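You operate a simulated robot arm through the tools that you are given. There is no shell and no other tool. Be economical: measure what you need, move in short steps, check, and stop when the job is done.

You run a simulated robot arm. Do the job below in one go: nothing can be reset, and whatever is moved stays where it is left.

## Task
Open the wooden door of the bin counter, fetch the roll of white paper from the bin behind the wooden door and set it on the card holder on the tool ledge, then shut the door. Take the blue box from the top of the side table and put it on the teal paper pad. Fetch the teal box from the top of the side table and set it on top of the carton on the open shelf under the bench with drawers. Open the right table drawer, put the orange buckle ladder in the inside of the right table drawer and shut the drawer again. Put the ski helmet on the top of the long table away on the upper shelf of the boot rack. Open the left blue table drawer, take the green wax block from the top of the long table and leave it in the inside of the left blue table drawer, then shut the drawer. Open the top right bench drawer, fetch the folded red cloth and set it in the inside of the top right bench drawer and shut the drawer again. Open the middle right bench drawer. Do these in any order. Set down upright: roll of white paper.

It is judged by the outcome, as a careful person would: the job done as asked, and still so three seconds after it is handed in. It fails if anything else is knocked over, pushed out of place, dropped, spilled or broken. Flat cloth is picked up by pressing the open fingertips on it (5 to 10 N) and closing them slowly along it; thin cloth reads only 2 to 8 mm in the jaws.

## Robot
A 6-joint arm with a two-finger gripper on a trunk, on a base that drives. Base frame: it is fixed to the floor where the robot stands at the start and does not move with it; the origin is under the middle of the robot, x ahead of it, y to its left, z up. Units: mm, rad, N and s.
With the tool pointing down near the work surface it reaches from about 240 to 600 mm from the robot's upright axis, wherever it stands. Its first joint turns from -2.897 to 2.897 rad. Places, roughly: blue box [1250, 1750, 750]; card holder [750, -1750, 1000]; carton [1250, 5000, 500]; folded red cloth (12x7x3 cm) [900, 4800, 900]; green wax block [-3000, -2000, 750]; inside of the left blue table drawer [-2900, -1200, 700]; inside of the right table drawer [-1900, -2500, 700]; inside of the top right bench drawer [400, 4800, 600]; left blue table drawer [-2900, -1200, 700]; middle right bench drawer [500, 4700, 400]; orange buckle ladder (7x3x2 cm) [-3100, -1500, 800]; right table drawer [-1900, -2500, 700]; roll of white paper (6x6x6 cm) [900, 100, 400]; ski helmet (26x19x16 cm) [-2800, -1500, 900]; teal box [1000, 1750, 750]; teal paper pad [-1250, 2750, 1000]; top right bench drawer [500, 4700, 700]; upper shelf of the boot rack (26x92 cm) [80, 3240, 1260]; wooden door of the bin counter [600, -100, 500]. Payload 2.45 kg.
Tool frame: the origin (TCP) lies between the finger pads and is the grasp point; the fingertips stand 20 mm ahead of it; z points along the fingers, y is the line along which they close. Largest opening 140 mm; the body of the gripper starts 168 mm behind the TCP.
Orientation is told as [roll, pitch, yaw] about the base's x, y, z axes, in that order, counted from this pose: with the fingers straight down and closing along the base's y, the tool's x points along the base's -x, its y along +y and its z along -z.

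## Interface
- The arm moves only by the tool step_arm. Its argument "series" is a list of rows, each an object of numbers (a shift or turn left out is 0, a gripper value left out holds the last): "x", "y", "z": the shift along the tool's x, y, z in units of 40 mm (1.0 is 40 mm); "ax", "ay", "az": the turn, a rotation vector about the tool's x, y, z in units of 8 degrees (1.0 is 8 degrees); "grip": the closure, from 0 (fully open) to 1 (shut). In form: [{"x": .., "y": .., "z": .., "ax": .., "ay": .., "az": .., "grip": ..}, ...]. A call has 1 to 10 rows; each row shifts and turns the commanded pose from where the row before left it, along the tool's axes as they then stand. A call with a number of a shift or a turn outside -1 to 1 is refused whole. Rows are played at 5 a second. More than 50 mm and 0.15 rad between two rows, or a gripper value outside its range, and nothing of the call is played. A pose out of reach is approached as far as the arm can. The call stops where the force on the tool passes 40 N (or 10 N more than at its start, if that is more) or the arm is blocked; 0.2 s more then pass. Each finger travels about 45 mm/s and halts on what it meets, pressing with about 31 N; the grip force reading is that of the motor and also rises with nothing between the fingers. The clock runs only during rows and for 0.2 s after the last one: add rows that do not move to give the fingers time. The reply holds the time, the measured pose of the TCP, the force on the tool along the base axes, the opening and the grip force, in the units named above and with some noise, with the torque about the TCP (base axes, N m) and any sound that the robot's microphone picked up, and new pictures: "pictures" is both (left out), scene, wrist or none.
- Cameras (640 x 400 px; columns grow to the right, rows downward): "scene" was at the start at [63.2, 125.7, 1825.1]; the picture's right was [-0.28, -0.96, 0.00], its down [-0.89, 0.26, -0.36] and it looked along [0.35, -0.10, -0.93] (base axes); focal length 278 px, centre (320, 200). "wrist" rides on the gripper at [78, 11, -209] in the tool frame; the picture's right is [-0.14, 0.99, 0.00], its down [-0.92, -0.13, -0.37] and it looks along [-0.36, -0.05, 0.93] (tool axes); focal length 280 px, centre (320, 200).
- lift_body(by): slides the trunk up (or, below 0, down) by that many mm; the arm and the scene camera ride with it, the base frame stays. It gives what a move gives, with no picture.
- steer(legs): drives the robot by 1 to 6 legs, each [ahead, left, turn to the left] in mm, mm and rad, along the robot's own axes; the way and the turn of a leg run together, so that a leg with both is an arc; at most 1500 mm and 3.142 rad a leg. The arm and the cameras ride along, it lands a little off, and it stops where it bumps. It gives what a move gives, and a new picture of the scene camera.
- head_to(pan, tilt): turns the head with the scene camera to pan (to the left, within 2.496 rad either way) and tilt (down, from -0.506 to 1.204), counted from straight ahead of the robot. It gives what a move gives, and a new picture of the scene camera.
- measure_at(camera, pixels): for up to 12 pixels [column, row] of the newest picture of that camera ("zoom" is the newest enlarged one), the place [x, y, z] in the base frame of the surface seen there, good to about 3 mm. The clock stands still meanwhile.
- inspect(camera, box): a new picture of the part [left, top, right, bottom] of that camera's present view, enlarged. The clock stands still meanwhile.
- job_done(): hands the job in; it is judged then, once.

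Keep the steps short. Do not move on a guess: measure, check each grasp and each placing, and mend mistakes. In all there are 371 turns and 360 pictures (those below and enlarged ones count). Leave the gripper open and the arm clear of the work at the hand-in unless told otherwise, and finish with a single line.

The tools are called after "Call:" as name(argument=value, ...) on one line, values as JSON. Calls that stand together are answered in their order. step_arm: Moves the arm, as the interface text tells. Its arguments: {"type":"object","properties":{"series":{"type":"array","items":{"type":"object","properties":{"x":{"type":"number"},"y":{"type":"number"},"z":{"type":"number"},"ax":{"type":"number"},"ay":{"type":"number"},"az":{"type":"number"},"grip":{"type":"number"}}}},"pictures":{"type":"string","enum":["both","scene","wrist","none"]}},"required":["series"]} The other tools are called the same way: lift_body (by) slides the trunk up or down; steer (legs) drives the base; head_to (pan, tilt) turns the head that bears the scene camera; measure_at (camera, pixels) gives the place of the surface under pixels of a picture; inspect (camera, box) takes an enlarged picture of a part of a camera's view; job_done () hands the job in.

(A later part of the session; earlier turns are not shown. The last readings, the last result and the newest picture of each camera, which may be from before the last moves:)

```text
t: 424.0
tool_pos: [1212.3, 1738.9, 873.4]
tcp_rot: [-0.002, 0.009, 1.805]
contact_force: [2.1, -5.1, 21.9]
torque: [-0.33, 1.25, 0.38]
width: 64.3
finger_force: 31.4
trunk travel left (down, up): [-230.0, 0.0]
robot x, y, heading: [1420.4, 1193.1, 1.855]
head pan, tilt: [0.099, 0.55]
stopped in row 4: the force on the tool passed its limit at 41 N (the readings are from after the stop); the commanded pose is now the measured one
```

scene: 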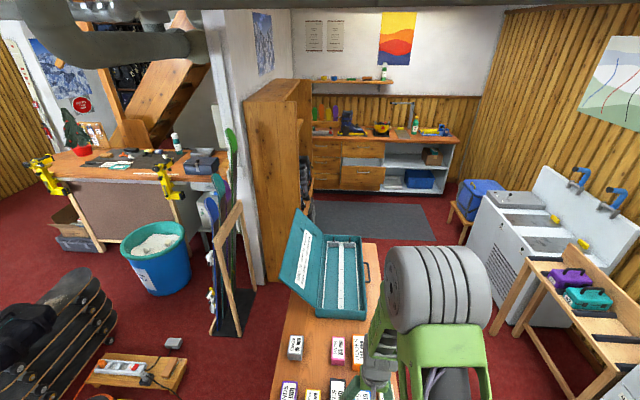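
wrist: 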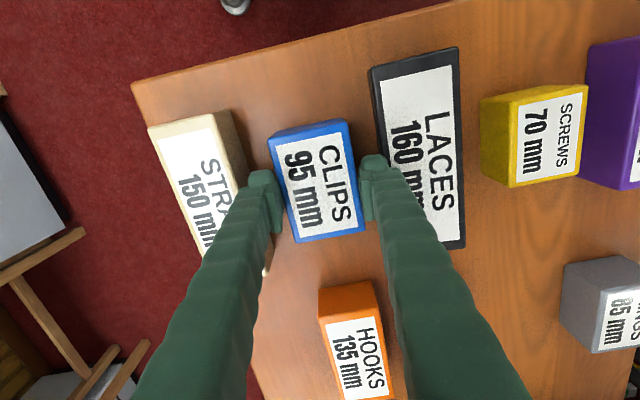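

A fingertip met something on the way down. I look closely before moving.

Call:
inspect(camera="wrist", box=[230, 100, 430, 280])

```text
2.22 times, centred on (330, 190) of wrist
```

zoom: 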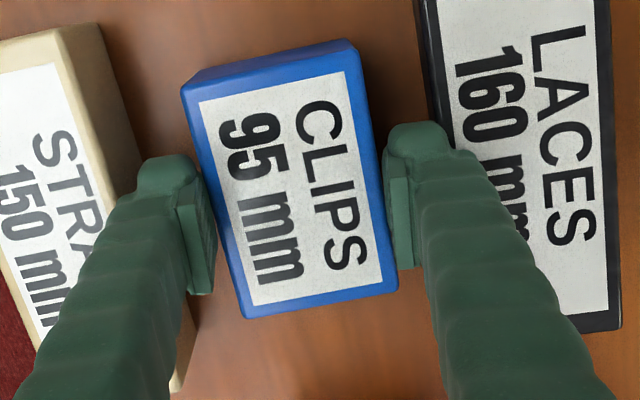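

Call:
step_arm(series=[{"z": -0.15, "grip": 0.47}, {"grip": 0.47}, {"z": -0.6}, {}], pictures="wrist")

Call:
inspect(camera="wrist", box=[230, 100, 430, 280])

```text
t: 425.0
tool_pos: [1212.4, 1741.1, 900.3]
tcp_rot: [0.001, 0.01, 1.803]
contact_force: [-0.6, -0.2, -1.0]
torque: [-0.04, 0.02, 0.0]
width: 74.4
finger_force: 0.1
trunk travel left (down, up): [-230.0, 0.0]
robot x, y, heading: [1417.4, 1193.2, 1.857]
head pan, tilt: [0.099, 0.55]
```

wrist: 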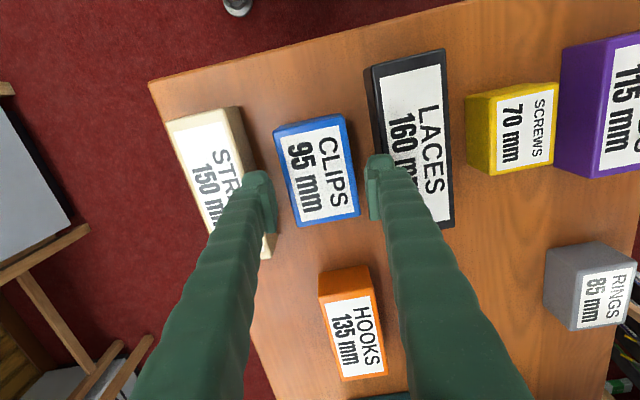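

```text
2.22 times, centred on (330, 190) of wrist
```

zoom: 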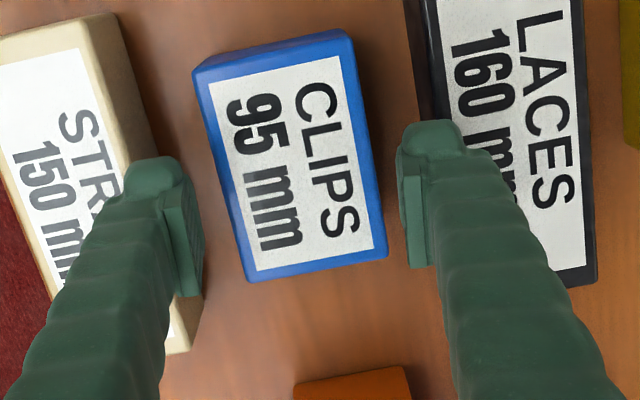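

Gaps to the neighbours are only ~22 mm. Gripping the box by its ends is safer; I rise and turn the tool 90°.

Call:
step_arm(series=[{"z": -1, "grip": 0.14}, {"az": 1}, {"az": 1}, {"az": 1}, {"az": 1}, {"az": 1}, {"az": 1}, {"az": 1}, {"az": 1}, {"az": 1}], pictures="none")

Call:
step_arm(series=[{"az": 1}, {"az": 1}, {"az": 0.25}, {}], pictures="wrist")

Call:
inspect(camera="wrist", box=[210, 90, 430, 280])

```text
t: 427.2
tool_pos: [1211.5, 1740.5, 940.6]
tcp_rot: [-0.009, 0.003, 0.545]
contact_force: [-0.2, -0.4, 0.3]
torque: [0.02, 0.03, -0.02]
width: 120.4
finger_force: 0.0
trunk travel left (down, up): [-230.0, 0.0]
robot x, y, heading: [1418.1, 1193.3, 1.857]
head pan, tilt: [0.099, 0.55]
```

```text
t: 428.2
tool_pos: [1212.0, 1741.5, 941.9]
tcp_rot: [-0.009, 0.0, 0.234]
contact_force: [-0.2, -0.8, 0.1]
torque: [0.01, -0.01, 0.01]
width: 120.1
finger_force: 0.1
trunk travel left (down, up): [-230.0, 0.0]
robot x, y, heading: [1417.9, 1188.9, 1.855]
head pan, tilt: [0.099, 0.55]
```

wrist: 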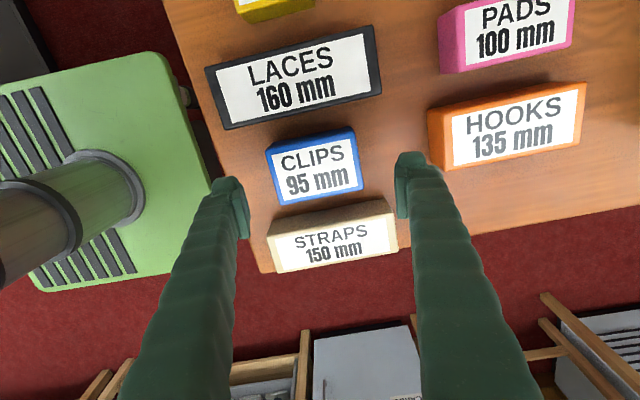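

```text
2.11 times, centred on (320, 185) of wrist
```

zoom: 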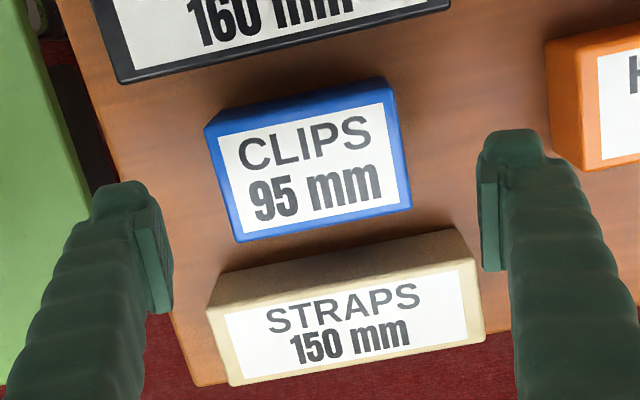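

Call:
measure_at(camera="wrist", pixels=[[270, 160], [280, 201], [354, 137], [362, 186], [316, 172], [380, 170], [428, 115], [432, 168], [250, 165]])

```text
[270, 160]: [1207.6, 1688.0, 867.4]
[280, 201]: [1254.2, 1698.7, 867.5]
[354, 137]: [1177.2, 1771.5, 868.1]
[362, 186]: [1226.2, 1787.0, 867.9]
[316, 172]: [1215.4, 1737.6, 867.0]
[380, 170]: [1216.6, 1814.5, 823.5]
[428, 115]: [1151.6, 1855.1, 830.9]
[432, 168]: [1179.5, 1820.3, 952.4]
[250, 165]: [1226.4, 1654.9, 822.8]
```

Plenty of room along its length. I centre, descend, and grip the ends.

Call:
step_arm(series=[{"y": -0.13}, {"z": 0.9}, {"z": 0.9}, {"z": 0.55}, {}], pictures="wrist")

```text
t: 429.4
tool_pos: [1213.4, 1735.3, 846.1]
tcp_rot: [-0.007, 0.001, 0.231]
contact_force: [0.4, 0.2, 0.2]
torque: [0.03, -0.03, -0.03]
width: 120.6
finger_force: 0.0
trunk travel left (down, up): [-230.0, 0.0]
robot x, y, heading: [1417.9, 1194.6, 1.859]
head pan, tilt: [0.099, 0.55]
```

wrist: 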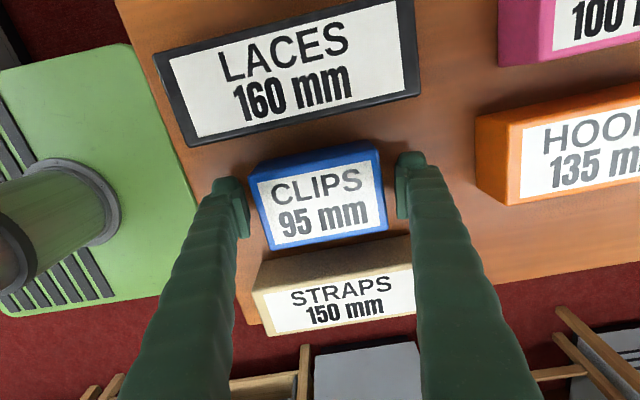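

Call:
step_arm(series=[{"grip": 0.3}, {"grip": 0.4}, {"grip": 1}, {"grip": 1}, {"grip": 1}, {"z": -0.5}, {"z": -1}, {"z": -1}, {"z": -1}, {"z": -1}], pictures="wrist")

```text
t: 431.6
tool_pos: [1212.7, 1734.3, 1029.4]
tcp_rot: [-0.01, -0.001, 0.235]
contact_force: [-0.4, 0.1, -1.3]
torque: [0.03, 0.0, -0.01]
width: 101.1
finger_force: 30.5
trunk travel left (down, up): [-230.0, 0.0]
robot x, y, heading: [1417.9, 1190.9, 1.854]
head pan, tilt: [0.099, 0.55]
```

wrist: 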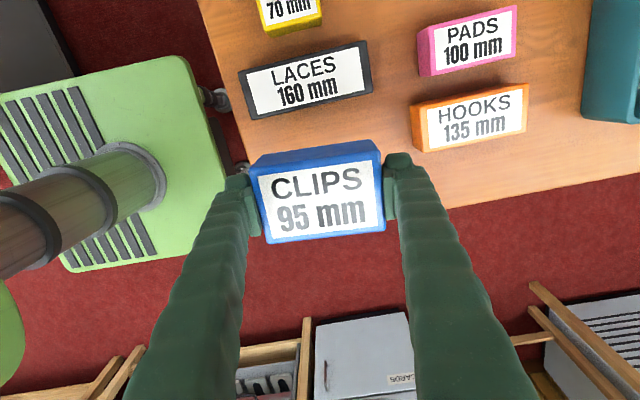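

Blue box held by its ends (101 mm). I look for the teal pad and the route to it.

Call:
head_to(pan=0.85, tilt=0.4)

Call:
measure_at(camera="scene", pixels=[[320, 300]])

```text
t: 432.7
tool_pos: [1213.4, 1736.0, 1029.1]
tcp_rot: [-0.01, 0.001, 0.233]
contact_force: [-0.5, -0.1, -1.6]
torque: [0.03, -0.01, 0.01]
width: 100.7
finger_force: 31.7
trunk travel left (down, up): [-230.0, 0.0]
robot x, y, heading: [1419.7, 1197.3, 1.856]
head pan, tilt: [0.85, 0.4]
```

scene: 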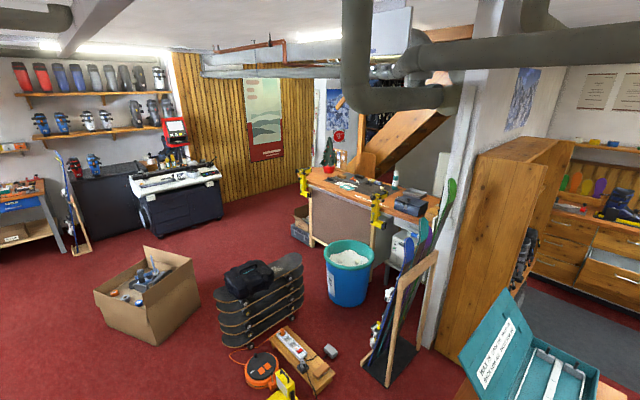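

```text
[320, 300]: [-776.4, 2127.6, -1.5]
```

Call:
inspect(camera="scene", box=[270, 150, 460, 290])

Call:
measure_at(camera="scene", pixels=[[345, 184], [312, 245], [372, 225], [346, 305], [375, 265], [280, 375], [230, 340], [300, 318], [165, 325], [190, 290], [325, 365], [385, 370]])

```text
2.86 times, centred on (365, 220) of scene
```

zoom: 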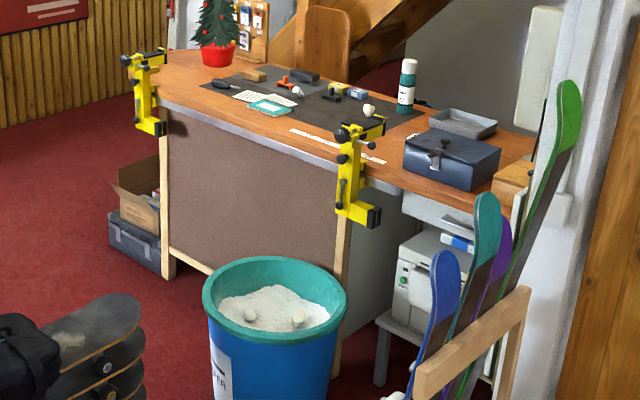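

```text
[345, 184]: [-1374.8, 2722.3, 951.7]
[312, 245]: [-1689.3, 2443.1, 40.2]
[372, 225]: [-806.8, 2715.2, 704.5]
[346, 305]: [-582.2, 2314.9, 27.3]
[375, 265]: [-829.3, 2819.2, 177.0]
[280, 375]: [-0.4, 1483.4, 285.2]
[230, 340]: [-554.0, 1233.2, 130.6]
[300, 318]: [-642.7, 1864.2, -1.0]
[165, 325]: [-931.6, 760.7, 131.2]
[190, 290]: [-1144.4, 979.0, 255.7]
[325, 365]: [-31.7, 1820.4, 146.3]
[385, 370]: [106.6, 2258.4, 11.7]
```

Call:
measure_at(camera="scene", pixels=[[347, 187], [107, 327], [163, 347], [198, 308], [96, 292], [150, 247], [218, 335], [303, 290], [260, 340], [155, 232], [222, 205], [305, 235]])

```text
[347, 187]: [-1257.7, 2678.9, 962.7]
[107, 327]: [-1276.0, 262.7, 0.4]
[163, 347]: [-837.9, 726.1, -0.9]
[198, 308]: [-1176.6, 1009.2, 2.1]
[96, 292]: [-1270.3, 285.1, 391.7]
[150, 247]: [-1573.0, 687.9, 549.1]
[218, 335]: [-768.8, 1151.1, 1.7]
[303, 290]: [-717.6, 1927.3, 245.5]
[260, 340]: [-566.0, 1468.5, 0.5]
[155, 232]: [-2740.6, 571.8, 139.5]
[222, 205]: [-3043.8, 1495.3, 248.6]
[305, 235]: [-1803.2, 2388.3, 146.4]
```

Call:
measure_at(camera="scene", pixels=[[358, 60], [400, 105], [440, 95], [520, 55], [250, 60], [300, 70]])

Call:
steer(legs=[[0, 804, 0], [0, 800, 0]])

```text
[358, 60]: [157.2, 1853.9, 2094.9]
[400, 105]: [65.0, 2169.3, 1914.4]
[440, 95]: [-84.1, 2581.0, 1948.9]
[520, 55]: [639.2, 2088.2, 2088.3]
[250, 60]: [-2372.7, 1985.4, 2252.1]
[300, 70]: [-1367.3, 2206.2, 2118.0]
```

```text
t: 447.1
tool_pos: [-324.9, 1286.4, 1028.8]
tcp_rot: [-0.008, 0.001, 0.234]
contact_force: [-0.7, 0.3, -1.7]
torque: [0.02, -0.02, -0.05]
width: 99.5
finger_force: 31.1
trunk travel left (down, up): [-230.0, 0.0]
robot x, y, heading: [-117.9, 744.1, 1.857]
head pan, tilt: [0.85, 0.4]
```

scene: 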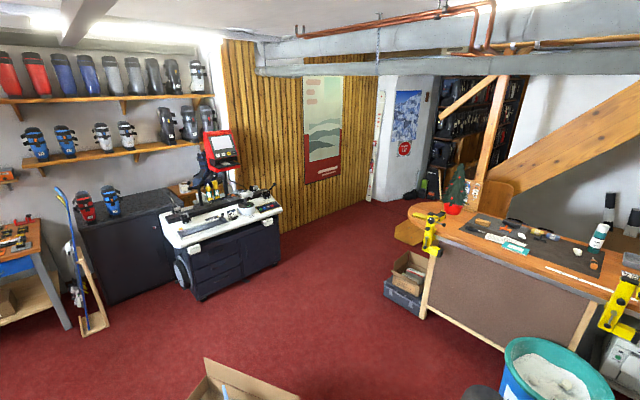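

Box still firm. I continue the loop around the cardboard box to the bench front.

Call:
steer(legs=[[-547, 0, 0], [0, 950, 0], [0, 920, 0], [1100, 0, 0], [1050, 0, 0]])

Call:
head_to(pan=-0.9, tilt=0.55)

```text
t: 476.6
tool_pos: [-2617.4, 2269.4, 1033.8]
tcp_rot: [-0.002, 0.002, 0.264]
contact_force: [0.3, -0.4, -0.8]
torque: [0.03, -0.02, -0.03]
width: 98.0
finger_force: 31.2
trunk travel left (down, up): [-230.0, 0.0]
robot x, y, heading: [-2397.8, 1741.9, 1.888]
head pan, tilt: [0.85, 0.4]
stopped in leg 5: the robot was blocked; the commanded pose is now the measured one
```

scene: 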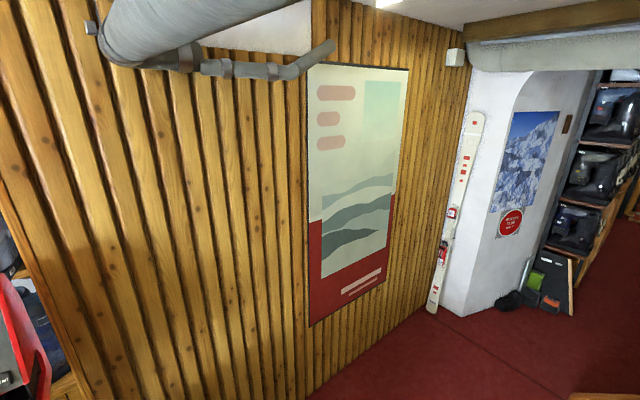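

```text
t: 478.4
tool_pos: [-2620.6, 2266.0, 1035.6]
tcp_rot: [0.002, -0.003, 0.263]
contact_force: [-0.7, -0.6, -1.2]
torque: [-0.01, 0.0, 0.01]
width: 97.7
finger_force: 31.2
trunk travel left (down, up): [-230.0, 0.0]
robot x, y, heading: [-2394.9, 1742.5, 1.889]
head pan, tilt: [-0.901, 0.55]
```

scene: 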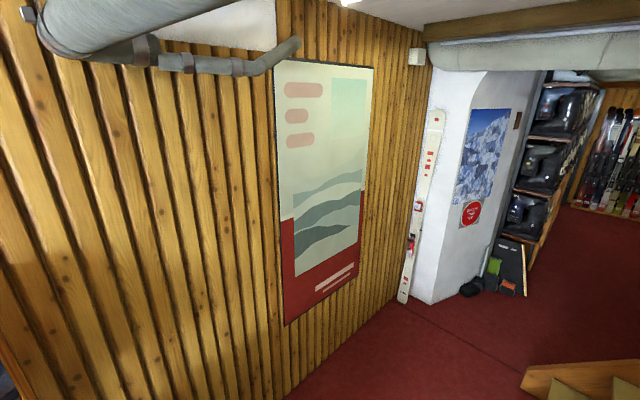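

The head is touching a pipe again. I back off 120 mm and lower the trunk.

Call:
steer(legs=[[-120, 0, 0]])

Call:
lift_body(by=-90)

Call:
head_to(pan=-0.9, tilt=0.5)

```text
t: 479.6
tool_pos: [-2584.1, 2165.9, 1030.5]
tcp_rot: [-0.007, 0.0, 0.265]
contact_force: [0.2, 0.5, -1.4]
torque: [0.01, 0.01, 0.01]
width: 98.0
finger_force: 31.5
trunk travel left (down, up): [-230.0, 0.0]
robot x, y, heading: [-2362.8, 1633.7, 1.885]
head pan, tilt: [-0.901, 0.55]
```

scene: 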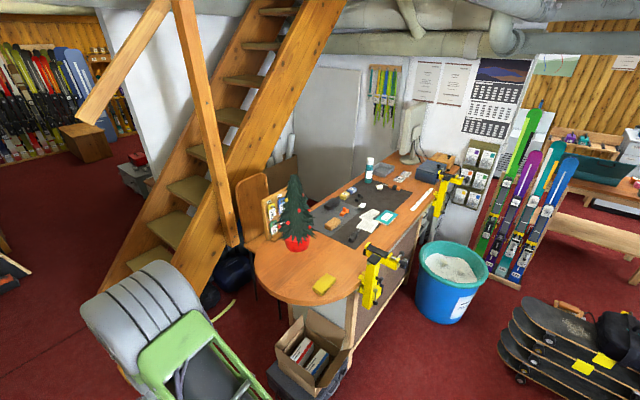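

```text
t: 480.9
tool_pos: [-2584.8, 2166.4, 938.6]
tcp_rot: [-0.008, 0.001, 0.263]
contact_force: [0.1, -0.3, -1.5]
torque: [0.03, -0.01, 0.03]
width: 97.9
finger_force: 31.2
trunk travel left (down, up): [-140.0, 90.0]
robot x, y, heading: [-2360.3, 1633.6, 1.887]
head pan, tilt: [-0.901, 0.55]
```

```text
t: 481.5
tool_pos: [-2584.5, 2166.4, 939.9]
tcp_rot: [-0.011, 0.001, 0.264]
contact_force: [-0.3, 0.6, -1.1]
torque: [-0.02, 0.0, -0.01]
width: 97.6
finger_force: 31.0
trunk travel left (down, up): [-140.0, 90.0]
robot x, y, heading: [-2362.9, 1630.2, 1.887]
head pan, tilt: [-0.901, 0.499]
```

scene: 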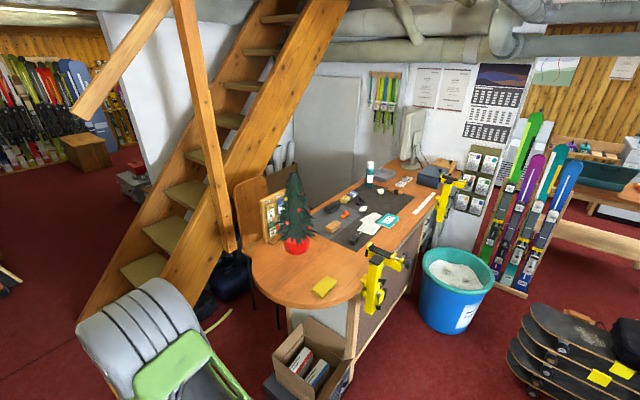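

Call:
inspect(camera="scene", box=[300, 150, 470, 300])

Call:
measure_at(camera="scene", pixels=[[388, 221], [370, 223], [415, 240], [350, 300], [352, 385], [300, 395], [420, 315], [370, 300], [325, 285], [385, 300], [440, 330], [355, 340]])

```text
2.67 times, centred on (385, 225) of scene
```

zoom: 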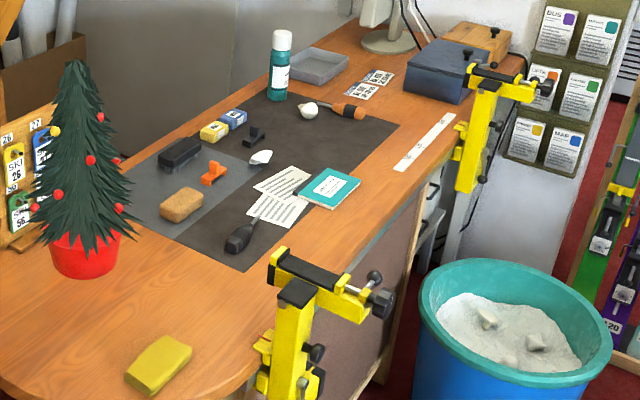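

```text
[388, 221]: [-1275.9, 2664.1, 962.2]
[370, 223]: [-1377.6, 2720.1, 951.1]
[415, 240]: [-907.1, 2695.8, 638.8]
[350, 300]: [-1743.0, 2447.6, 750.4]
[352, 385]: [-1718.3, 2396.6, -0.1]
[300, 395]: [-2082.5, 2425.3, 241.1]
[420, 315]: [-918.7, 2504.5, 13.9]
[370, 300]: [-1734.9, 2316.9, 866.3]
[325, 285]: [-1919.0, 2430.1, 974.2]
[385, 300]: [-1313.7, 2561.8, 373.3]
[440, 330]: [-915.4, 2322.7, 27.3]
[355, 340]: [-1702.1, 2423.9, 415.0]
```

Call:
measure_at(camera="scene", pixels=[[507, 355], [510, 335], [525, 300], [515, 375], [497, 290], [298, 240], [330, 225]])

Call:
step_arm(series=[{"z": -1}, {"z": -1}, {"z": -1}, {"x": 1}, {"x": 0.5}], pictures="none")

```text
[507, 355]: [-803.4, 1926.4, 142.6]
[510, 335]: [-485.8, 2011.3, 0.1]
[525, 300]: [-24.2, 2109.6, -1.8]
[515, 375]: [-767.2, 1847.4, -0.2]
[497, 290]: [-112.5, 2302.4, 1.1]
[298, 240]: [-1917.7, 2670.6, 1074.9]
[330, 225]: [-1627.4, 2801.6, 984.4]
```

```text
t: 482.7
tool_pos: [-2643.1, 2151.6, 1058.6]
tcp_rot: [-0.01, 0.0, 0.264]
contact_force: [0.0, -1.0, -2.4]
torque: [-0.03, 0.01, -0.01]
width: 97.9
finger_force: 30.7
trunk travel left (down, up): [-140.0, 90.0]
robot x, y, heading: [-2363.8, 1634.9, 1.887]
head pan, tilt: [-0.901, 0.499]
```

Call:
step_arm(series=[{"x": -1}, {"x": -0.5}, {"y": -1}, {"y": -1}, {"y": -0.5}], pictures="none")

Call:
steer(legs=[[0, 0, -0.024], [155, 0, 0], [0, -1206, 0]])

Call:
step_arm(series=[{}], pictures="wrist")

```text
t: 483.9
tool_pos: [-2561.4, 2069.2, 1059.3]
tcp_rot: [-0.008, -0.001, 0.264]
contact_force: [-0.1, 0.2, -1.7]
torque: [0.02, -0.03, 0.01]
width: 97.5
finger_force: 30.5
trunk travel left (down, up): [-140.0, 90.0]
robot x, y, heading: [-2362.5, 1632.9, 1.887]
head pan, tilt: [-0.901, 0.499]
```

```text
t: 492.1
tool_pos: [-1827.3, 2446.6, 1062.8]
tcp_rot: [-0.006, 0.0, 0.239]
contact_force: [-0.3, -0.9, -2.2]
torque: [0.01, 0.02, -0.01]
width: 97.2
finger_force: 30.7
trunk travel left (down, up): [-140.0, 90.0]
robot x, y, heading: [-1638.8, 2008.9, 1.861]
head pan, tilt: [-0.901, 0.499]
stopped in leg 3: the robot was blocked; the commanded pose is now the measured one
```

scene: 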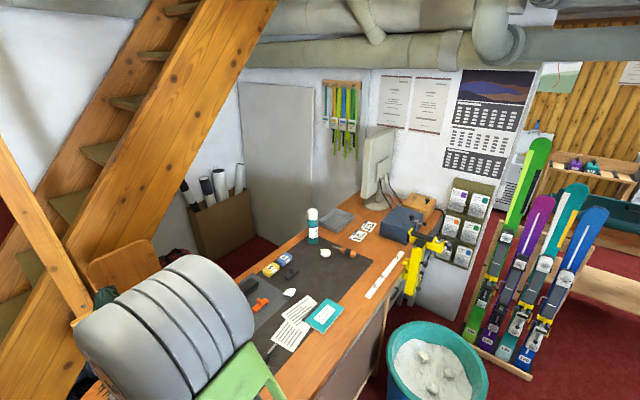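

```text
t: 492.5
tool_pos: [-1827.9, 2445.7, 1062.4]
tcp_rot: [-0.003, 0.0, 0.242]
contact_force: [-0.4, -0.7, -0.7]
torque: [-0.05, -0.02, -0.03]
width: 97.3
finger_force: 30.8
trunk travel left (down, up): [-140.0, 90.0]
robot x, y, heading: [-1641.8, 2011.9, 1.866]
head pan, tilt: [-0.901, 0.499]
```

wrist: 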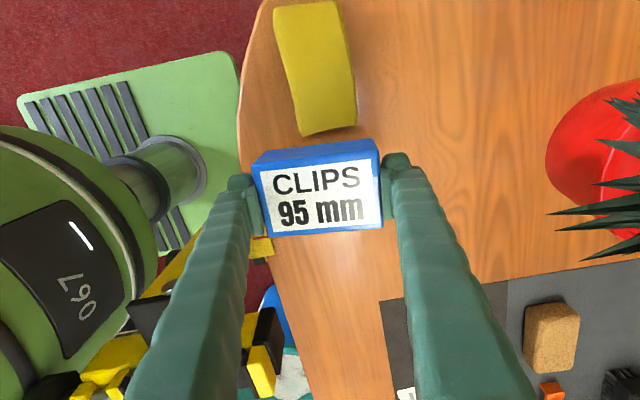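

Call:
head_to(pan=-0.3, tilt=1.2)

Call:
head_to(pan=-1.3, tilt=1.1)

```text
t: 493.6
tool_pos: [-1827.1, 2446.3, 1062.5]
tcp_rot: [-0.004, 0.001, 0.24]
contact_force: [0.0, 0.1, -1.6]
torque: [0.0, 0.02, 0.02]
width: 97.0
finger_force: 31.0
trunk travel left (down, up): [-140.0, 90.0]
robot x, y, heading: [-1640.5, 2011.3, 1.863]
head pan, tilt: [-0.3, 1.201]
```

scene: 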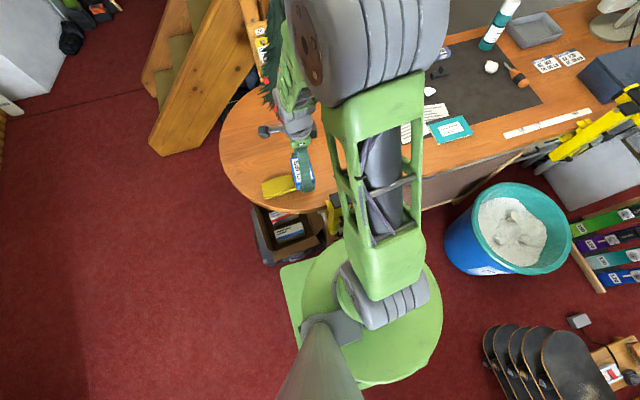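

```text
t: 494.9
tool_pos: [-1826.7, 2446.6, 1063.3]
tcp_rot: [-0.004, -0.001, 0.241]
contact_force: [-0.3, -0.1, -1.3]
torque: [-0.02, 0.01, -0.01]
width: 96.9
finger_force: 31.3
trunk travel left (down, up): [-140.0, 90.0]
robot x, y, heading: [-1642.9, 2011.8, 1.862]
head pan, tilt: [-1.3, 1.1]
```

scene: 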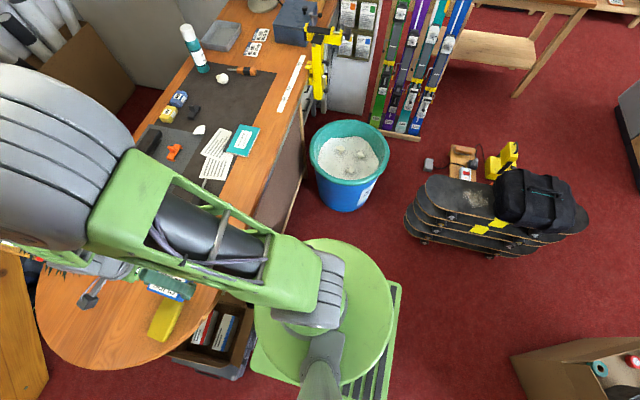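

Call:
steer(legs=[[-110, 0, 0], [0, -400, 0]])

```text
t: 497.1
tool_pos: [-1762.3, 2358.0, 1060.3]
tcp_rot: [-0.008, 0.007, 0.226]
contact_force: [-7.6, -3.6, -1.1]
torque: [-0.12, -0.02, -0.46]
width: 95.5
finger_force: 31.3
trunk travel left (down, up): [-140.0, 90.0]
robot x, y, heading: [-1568.8, 1916.6, 1.871]
head pan, tilt: [-1.3, 1.1]
stopped in leg 2: the force on the tool passed its limit at 74 N (the readings are from after the stop); the commanded pose is now the measured one
```

scene: 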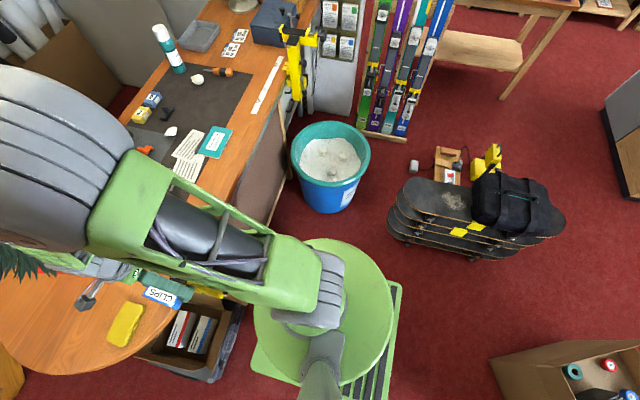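

The held box met the clamp at the bench corner. I back left at once and raise the arm.

Call:
steer(legs=[[0, 100, 0]])

Call:
step_arm(series=[{"z": -1}, {"z": -1}, {"z": -1}, {"z": -1}, {}], pictures="wrist")

Call:
head_to(pan=-0.95, tilt=0.8)

```text
t: 498.6
tool_pos: [-1858.6, 2329.1, 1059.4]
tcp_rot: [-0.006, 0.008, 0.229]
contact_force: [-1.1, 0.4, -1.1]
torque: [0.02, -0.05, -0.06]
width: 95.6
finger_force: 31.0
trunk travel left (down, up): [-140.0, 90.0]
robot x, y, heading: [-1663.7, 1885.4, 1.868]
head pan, tilt: [-1.3, 1.1]
```

scene: 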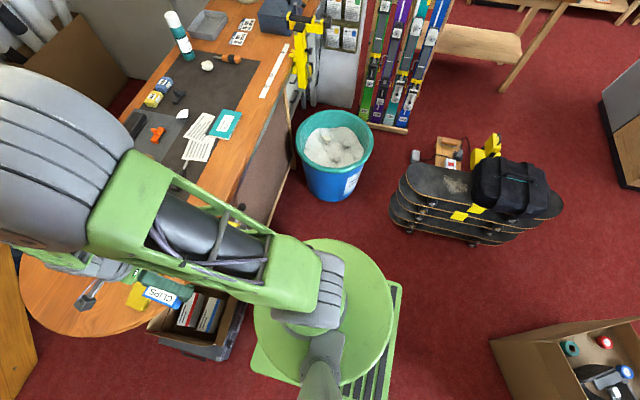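

```text
t: 499.8
tool_pos: [-1857.7, 2330.1, 1220.3]
tcp_rot: [-0.006, 0.009, 0.226]
contact_force: [0.5, 0.0, -1.2]
torque: [0.03, -0.04, 0.02]
width: 95.5
finger_force: 31.2
trunk travel left (down, up): [-140.0, 90.0]
robot x, y, heading: [-1663.1, 1884.0, 1.863]
head pan, tilt: [-1.3, 1.1]
```

wrist: 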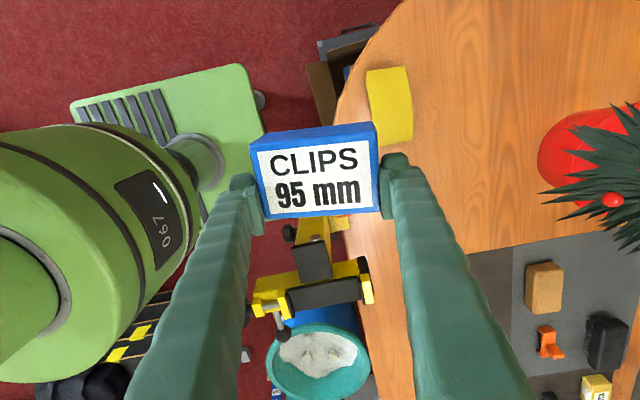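

```text
t: 500.6
tool_pos: [-1856.7, 2330.5, 1220.1]
tcp_rot: [-0.007, 0.008, 0.228]
contact_force: [-0.5, -0.2, -0.9]
torque: [0.01, -0.02, -0.03]
width: 95.4
finger_force: 30.8
trunk travel left (down, up): [-140.0, 90.0]
robot x, y, heading: [-1662.8, 1884.2, 1.861]
head pan, tilt: [-0.949, 0.799]
```

scene: 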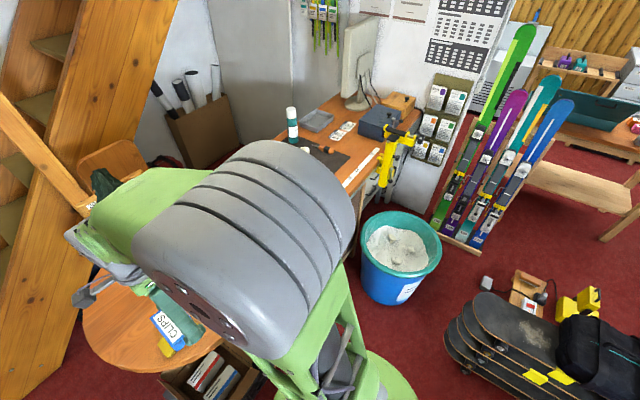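

Call:
measure_at(camera="wrist", pixels=[[313, 260], [325, 290], [360, 285], [262, 300], [320, 230], [345, 215], [365, 305]])

```text
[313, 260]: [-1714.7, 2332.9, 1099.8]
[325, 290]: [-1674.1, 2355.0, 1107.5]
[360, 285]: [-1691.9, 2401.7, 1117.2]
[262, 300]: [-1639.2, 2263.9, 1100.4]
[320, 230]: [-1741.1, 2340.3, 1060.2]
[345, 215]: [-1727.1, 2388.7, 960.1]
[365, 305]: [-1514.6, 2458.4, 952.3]
```

The vise top is at z 1117; the box is now clear above it (bottom 1194). I pass over it.

Call:
steer(legs=[[0, -200, 0]])

Call:
steer(legs=[[0, -255, 0], [120, 0, 0]])

Call:
step_arm(series=[{}], pictures="wrist")

```text
t: 503.1
tool_pos: [-1660.3, 2390.3, 1220.1]
tcp_rot: [-0.007, 0.009, 0.226]
contact_force: [-0.1, 1.2, -2.0]
torque: [0.0, 0.02, -0.02]
width: 95.6
finger_force: 31.5
trunk travel left (down, up): [-140.0, 90.0]
robot x, y, heading: [-1467.1, 1943.7, 1.862]
head pan, tilt: [-0.949, 0.799]
```

scene: 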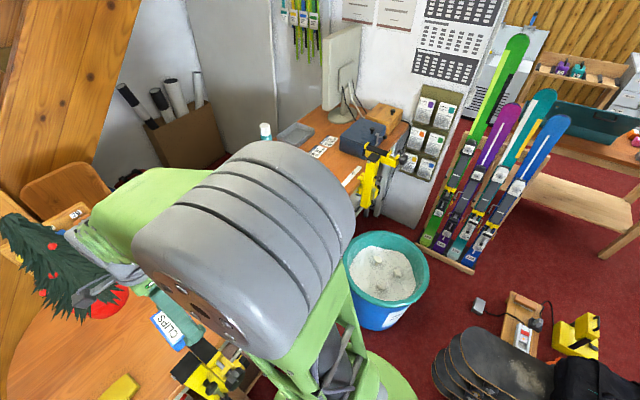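

```text
t: 506.7
tool_pos: [-1453.4, 2575.8, 1219.6]
tcp_rot: [-0.008, 0.01, 0.229]
contact_force: [0.0, 0.7, -0.9]
torque: [-0.09, -0.04, -0.02]
width: 95.4
finger_force: 30.8
trunk travel left (down, up): [-140.0, 90.0]
robot x, y, heading: [-1260.1, 2132.9, 1.863]
head pan, tilt: [-0.949, 0.799]
```

scene: 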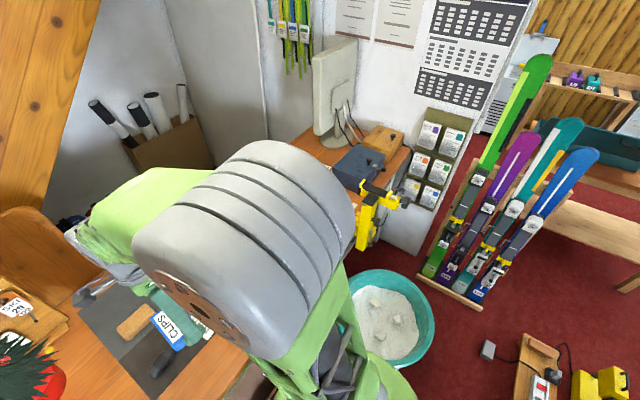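

```text
t: 507.1
tool_pos: [-1452.5, 2574.9, 1219.7]
tcp_rot: [-0.008, 0.008, 0.224]
contact_force: [0.5, -0.1, -0.7]
torque: [-0.04, -0.06, 0.02]
width: 95.1
finger_force: 31.0
trunk travel left (down, up): [-140.0, 90.0]
robot x, y, heading: [-1258.9, 2128.1, 1.866]
head pan, tilt: [-0.949, 0.799]
```

wrist: 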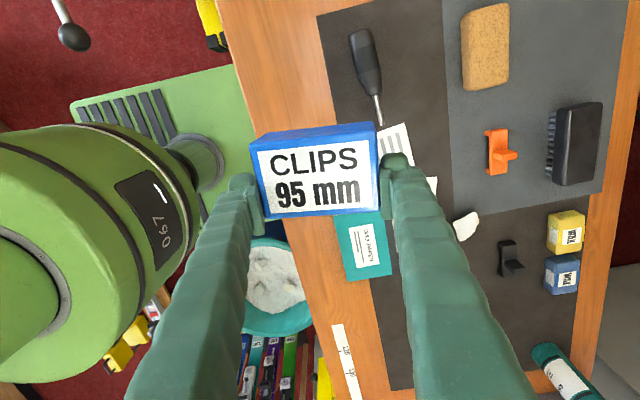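

Call:
measure_at(camera="wrist", pixels=[[338, 228], [383, 222], [389, 273], [347, 279], [365, 250], [336, 325], [300, 230]])

```text
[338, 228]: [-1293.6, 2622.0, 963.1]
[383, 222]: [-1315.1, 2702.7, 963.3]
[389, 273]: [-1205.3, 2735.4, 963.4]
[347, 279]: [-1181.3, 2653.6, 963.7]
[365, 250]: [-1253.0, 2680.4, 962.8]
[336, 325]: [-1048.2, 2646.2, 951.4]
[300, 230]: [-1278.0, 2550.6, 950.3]
```

Pad centre ≈ [−1254, 2679], top z 963. I turn the box to match the pad, then move over it.

Call:
step_arm(series=[{"az": -1}, {"az": -1}, {"az": -1}, {"az": -1}, {"az": -1}, {"az": -1}, {"az": -1}, {"az": -1}, {"az": -1}, {"az": -1}], pictures="none")

Call:
step_arm(series=[{"az": -1}, {"az": -0.6}, {"y": -1}, {"y": -1}, {"y": -1}, {"y": -1}, {"y": -1}, {"y": -0.5}, {"x": -1}, {}], pictures="wrist")

```text
t: 509.3
tool_pos: [-1453.1, 2574.7, 1221.0]
tcp_rot: [0.007, 0.009, 1.624]
contact_force: [-0.4, -0.1, -0.8]
torque: [0.02, 0.01, -0.03]
width: 95.6
finger_force: 30.5
trunk travel left (down, up): [-140.0, 90.0]
robot x, y, heading: [-1258.7, 2132.0, 1.869]
head pan, tilt: [-0.949, 0.799]
```

```text
t: 511.5
tool_pos: [-1252.2, 2674.0, 1218.6]
tcp_rot: [0.01, 0.007, 1.845]
contact_force: [1.0, 0.6, -2.0]
torque: [0.07, -0.03, 0.01]
width: 95.3
finger_force: 30.8
trunk travel left (down, up): [-140.0, 90.0]
robot x, y, heading: [-1258.4, 2129.6, 1.861]
head pan, tilt: [-0.949, 0.799]
```

wrist: 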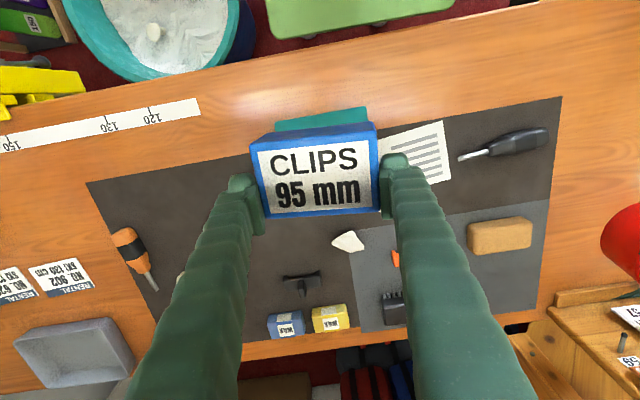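

Call:
step_arm(series=[{"z": 1, "x": -0.08}, {"z": 1}, {"z": 1}, {"z": 1}, {"z": 1}], pictures="wrist")

Call:
step_arm(series=[{"z": 0.35}, {"z": 0.2}, {}], pictures="none")

```text
t: 512.7
tool_pos: [-1254.9, 2674.7, 1017.3]
tcp_rot: [0.011, 0.004, 1.845]
contact_force: [0.5, 0.8, -2.0]
torque: [-0.04, 0.0, 0.0]
width: 95.6
finger_force: 31.1
trunk travel left (down, up): [-140.0, 90.0]
robot x, y, heading: [-1258.4, 2131.5, 1.863]
head pan, tilt: [-0.949, 0.799]
```

wrist: 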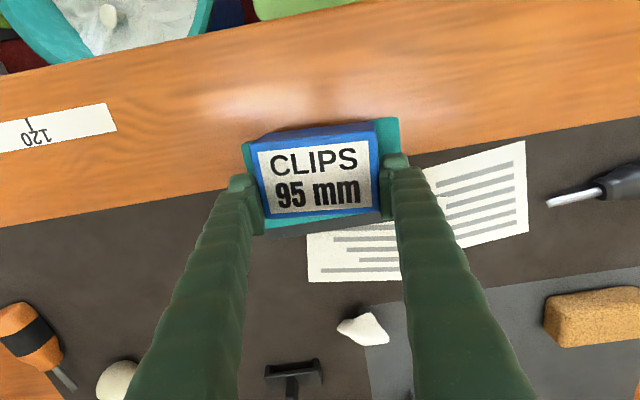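

```text
t: 513.5
tool_pos: [-1255.9, 2674.0, 997.3]
tcp_rot: [0.006, 0.003, 1.845]
contact_force: [-3.4, -4.2, 19.1]
torque: [0.33, -0.7, -0.01]
width: 97.3
finger_force: 30.9
trunk travel left (down, up): [-140.0, 90.0]
robot x, y, heading: [-1255.8, 2129.5, 1.863]
head pan, tilt: [-0.949, 0.799]
```

Contact on the pad; the box lies inside its outline. I release and rise.

Call:
step_arm(series=[{"grip": 0.28}, {"grip": 0.2}, {"grip": 0.15}, {}, {"z": -1}, {"z": -1}, {"z": -1}, {"z": -1}], pictures="wrist")

Call:
measure_at(camera="wrist", pixels=[[312, 165], [275, 150], [350, 140], [285, 195], [355, 185], [252, 140], [375, 120]])

```text
t: 515.3
tool_pos: [-1251.2, 2672.9, 1156.8]
tcp_rot: [0.008, 0.007, 1.846]
contact_force: [0.4, -0.5, 0.0]
torque: [0.03, 0.01, -0.03]
width: 118.9
finger_force: 0.0
trunk travel left (down, up): [-140.0, 90.0]
robot x, y, heading: [-1260.7, 2130.5, 1.867]
head pan, tilt: [-0.949, 0.799]
```

wrist: 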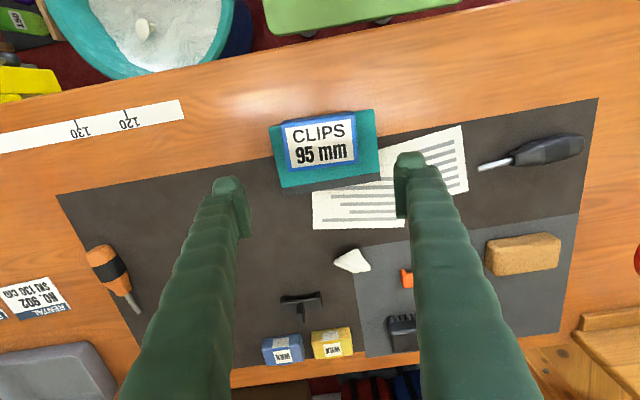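

```text
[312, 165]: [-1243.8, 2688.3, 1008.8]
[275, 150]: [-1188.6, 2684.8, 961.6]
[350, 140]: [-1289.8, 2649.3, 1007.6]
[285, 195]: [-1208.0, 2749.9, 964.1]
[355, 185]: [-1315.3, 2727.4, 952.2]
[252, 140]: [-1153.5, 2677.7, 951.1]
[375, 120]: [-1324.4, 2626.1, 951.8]
```

Blue box lies flat on the pad. I raise well above the vise and drive out towards the long table.

Call:
step_arm(series=[{"z": -1}, {"z": -1}, {"x": 1}, {"x": 1}], pictures="none")

Call:
steer(legs=[[-120, 0, 0], [0, 600, 0], [0, 560, 0], [-1100, 0, 0], [-1200, 0, 0]])

Call:
head_to(pan=1.9, tilt=0.45)

```text
t: 516.3
tool_pos: [-1231.6, 2598.6, 1236.6]
tcp_rot: [0.008, 0.007, 1.844]
contact_force: [0.1, -0.9, -0.8]
torque: [0.06, 0.02, -0.02]
width: 119.2
finger_force: 0.1
trunk travel left (down, up): [-140.0, 90.0]
robot x, y, heading: [-1261.0, 2128.5, 1.867]
head pan, tilt: [-0.949, 0.799]
```

```text
t: 538.8
tool_pos: [-1671.5, -57.5, 1237.3]
tcp_rot: [0.009, 0.005, 1.826]
contact_force: [-0.4, 0.3, 0.3]
torque: [0.02, 0.02, 0.04]
width: 118.9
finger_force: 0.0
trunk travel left (down, up): [-140.0, 90.0]
robot x, y, heading: [-1711.1, -528.5, 1.844]
head pan, tilt: [-0.949, 0.799]
```

scene: 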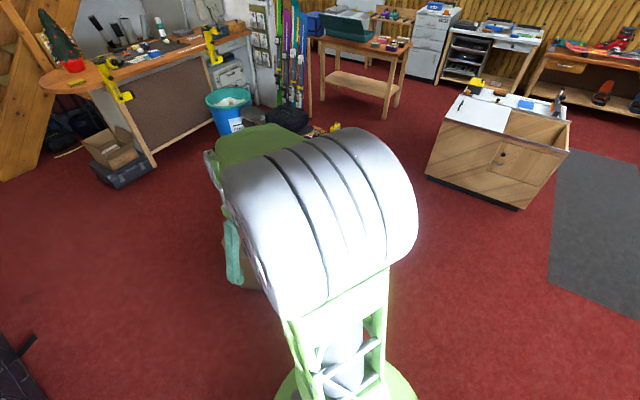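

```text
t: 541.3
tool_pos: [-1672.0, -56.5, 1237.2]
tcp_rot: [0.006, 0.006, 1.824]
contact_force: [-0.2, -0.1, 0.9]
torque: [-0.01, 0.03, -0.02]
width: 119.2
finger_force: 0.1
trunk travel left (down, up): [-140.0, 90.0]
robot x, y, heading: [-1713.0, -525.2, 1.844]
head pan, tilt: [1.901, 0.45]
```

scene: 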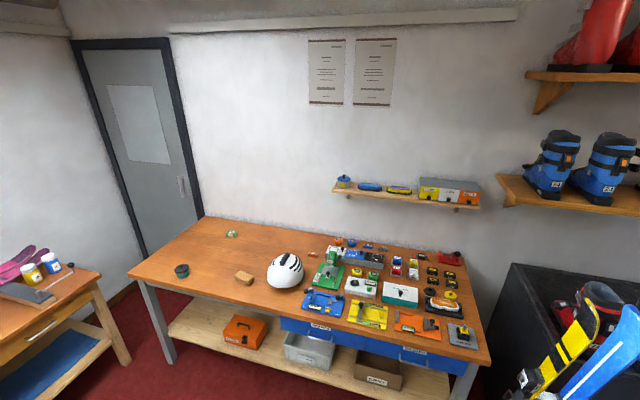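

Call:
inspect(camera="scene", box=[130, 210, 500, 400])

Call:
measure_at(camera="scene", pixels=[[285, 265], [272, 285], [130, 275], [470, 362], [300, 325], [440, 362], [232, 232], [245, 278], [400, 352], [488, 360], [330, 275], [205, 218]])

```text
1.73 times, centred on (315, 305) of scene
```

zoom: 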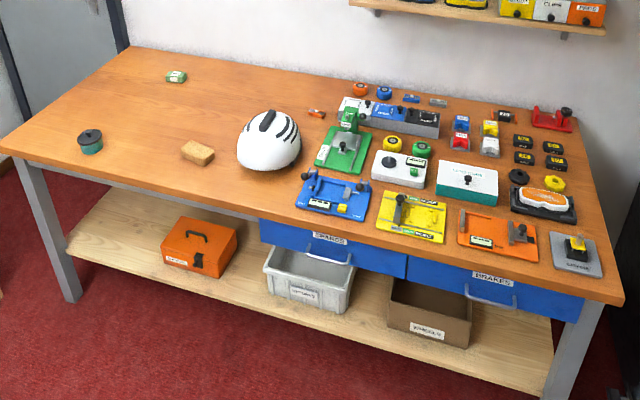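

```text
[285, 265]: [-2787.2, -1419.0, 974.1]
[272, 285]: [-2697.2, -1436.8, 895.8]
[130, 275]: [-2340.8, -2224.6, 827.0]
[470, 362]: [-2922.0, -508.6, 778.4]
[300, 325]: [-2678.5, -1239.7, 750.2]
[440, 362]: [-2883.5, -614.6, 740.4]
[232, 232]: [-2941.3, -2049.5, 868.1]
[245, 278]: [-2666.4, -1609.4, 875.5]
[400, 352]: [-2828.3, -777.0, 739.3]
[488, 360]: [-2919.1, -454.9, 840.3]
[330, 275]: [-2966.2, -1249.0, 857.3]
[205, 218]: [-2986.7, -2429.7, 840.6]
```

Long table found: front edge along u≈−2900, top z 840, helmet, ladder (behind the helmet), wax block far left-back. I turn and approach for a closer look.

Call:
steer(legs=[[0, 0, 1.587], [500, 0, 0], [0, 500, 0]])

Call:
head_to(pan=0.2, tilt=0.75)

```text
t: 552.5
tool_pos: [-2535.9, -1087.4, 1237.6]
tcp_rot: [0.01, 0.007, -2.909]
contact_force: [-1.1, 0.7, 0.1]
torque: [0.01, -0.01, 0.04]
width: 119.2
finger_force: 0.1
trunk travel left (down, up): [-140.0, 90.0]
robot x, y, heading: [-2071.1, -1141.7, -2.89]
head pan, tilt: [1.901, 0.45]
```

scene: 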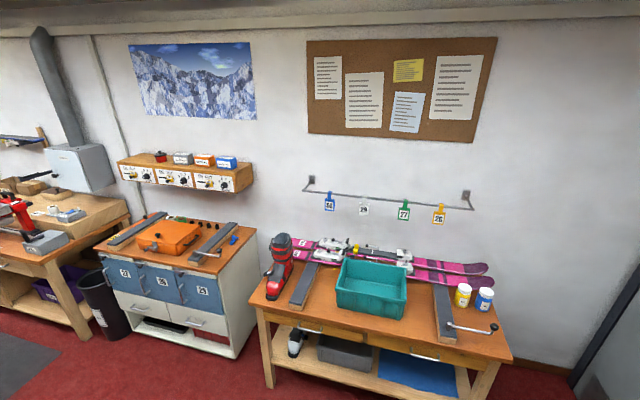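

```text
t: 554.3
tool_pos: [-2536.6, -1087.6, 1236.1]
tcp_rot: [0.008, 0.006, -2.911]
contact_force: [-0.1, 0.3, 0.4]
torque: [-0.01, 0.02, 0.02]
width: 119.2
finger_force: 0.0
trunk travel left (down, up): [-140.0, 90.0]
robot x, y, heading: [-2069.5, -1131.7, -2.887]
head pan, tilt: [0.201, 0.75]
```

scene: 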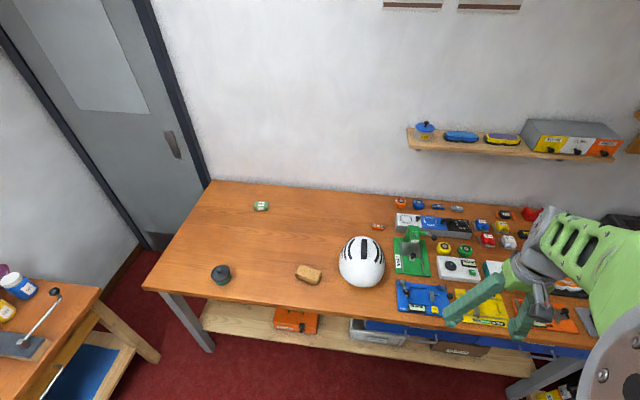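

Call:
inspect(camera="scene", box=[320, 210, 450, 310])

Call:
measure_at(camera="scene", pixels=[[361, 240], [340, 268], [385, 265], [365, 287], [362, 260], [379, 226], [261, 206], [308, 273], [400, 270], [145, 287], [505, 340], [395, 240]])

```text
4.00 times, centred on (385, 260) of scene
```

zoom: 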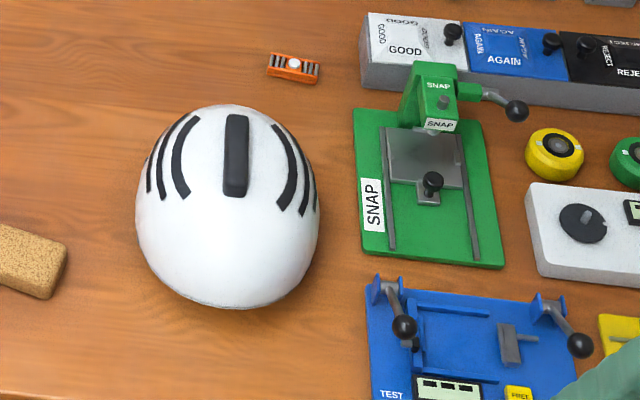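

```text
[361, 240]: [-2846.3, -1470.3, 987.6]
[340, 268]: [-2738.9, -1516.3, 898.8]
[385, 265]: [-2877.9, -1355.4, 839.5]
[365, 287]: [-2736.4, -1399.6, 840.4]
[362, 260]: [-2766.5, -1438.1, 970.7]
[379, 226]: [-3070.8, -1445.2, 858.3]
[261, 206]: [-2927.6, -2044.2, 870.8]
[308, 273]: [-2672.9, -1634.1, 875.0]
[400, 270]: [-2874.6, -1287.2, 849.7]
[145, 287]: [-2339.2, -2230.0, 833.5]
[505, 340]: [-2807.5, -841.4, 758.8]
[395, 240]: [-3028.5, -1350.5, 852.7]
```

The helmet has a raised black ridge on its crown that could serve as a grip. I move closer and look with the wrist camera.

Call:
steer(legs=[[0, 100, 0.034], [250, 0, 0]])

Call:
step_arm(series=[{"x": -0.5, "grip": 0.5}, {"z": 1}, {"z": 0.5}, {}], pictures="wrist")

```text
t: 557.2
tool_pos: [-2746.8, -1267.0, 1236.1]
tcp_rot: [0.009, 0.007, -2.881]
contact_force: [0.1, -0.1, -0.5]
torque: [-0.01, -0.05, -0.03]
width: 119.0
finger_force: 0.1
trunk travel left (down, up): [-140.0, 90.0]
robot x, y, heading: [-2275.3, -1302.0, -2.859]
head pan, tilt: [0.201, 0.75]
```

scene: 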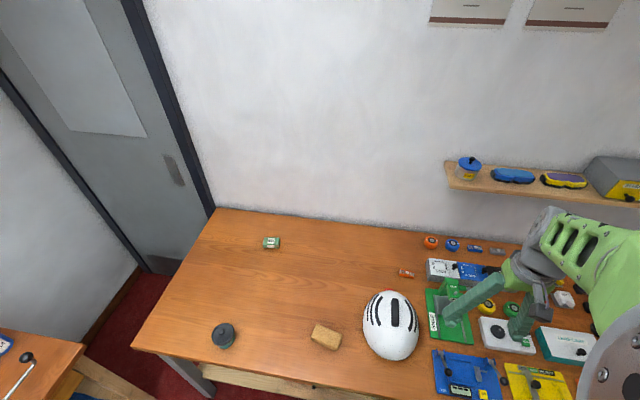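

```text
t: 558.2
tool_pos: [-2765.3, -1273.0, 1176.0]
tcp_rot: [0.01, 0.005, -2.879]
contact_force: [-0.8, -0.3, 0.4]
torque: [0.0, -0.01, -0.04]
width: 69.9
finger_force: 0.0
trunk travel left (down, up): [-140.0, 90.0]
robot x, y, heading: [-2273.2, -1298.4, -2.857]
head pan, tilt: [0.201, 0.75]
```

wrist: 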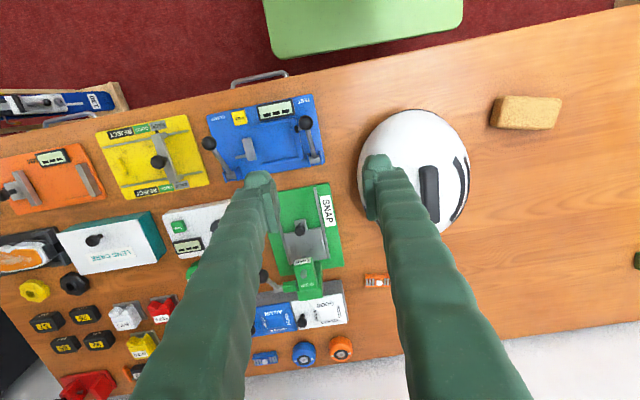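

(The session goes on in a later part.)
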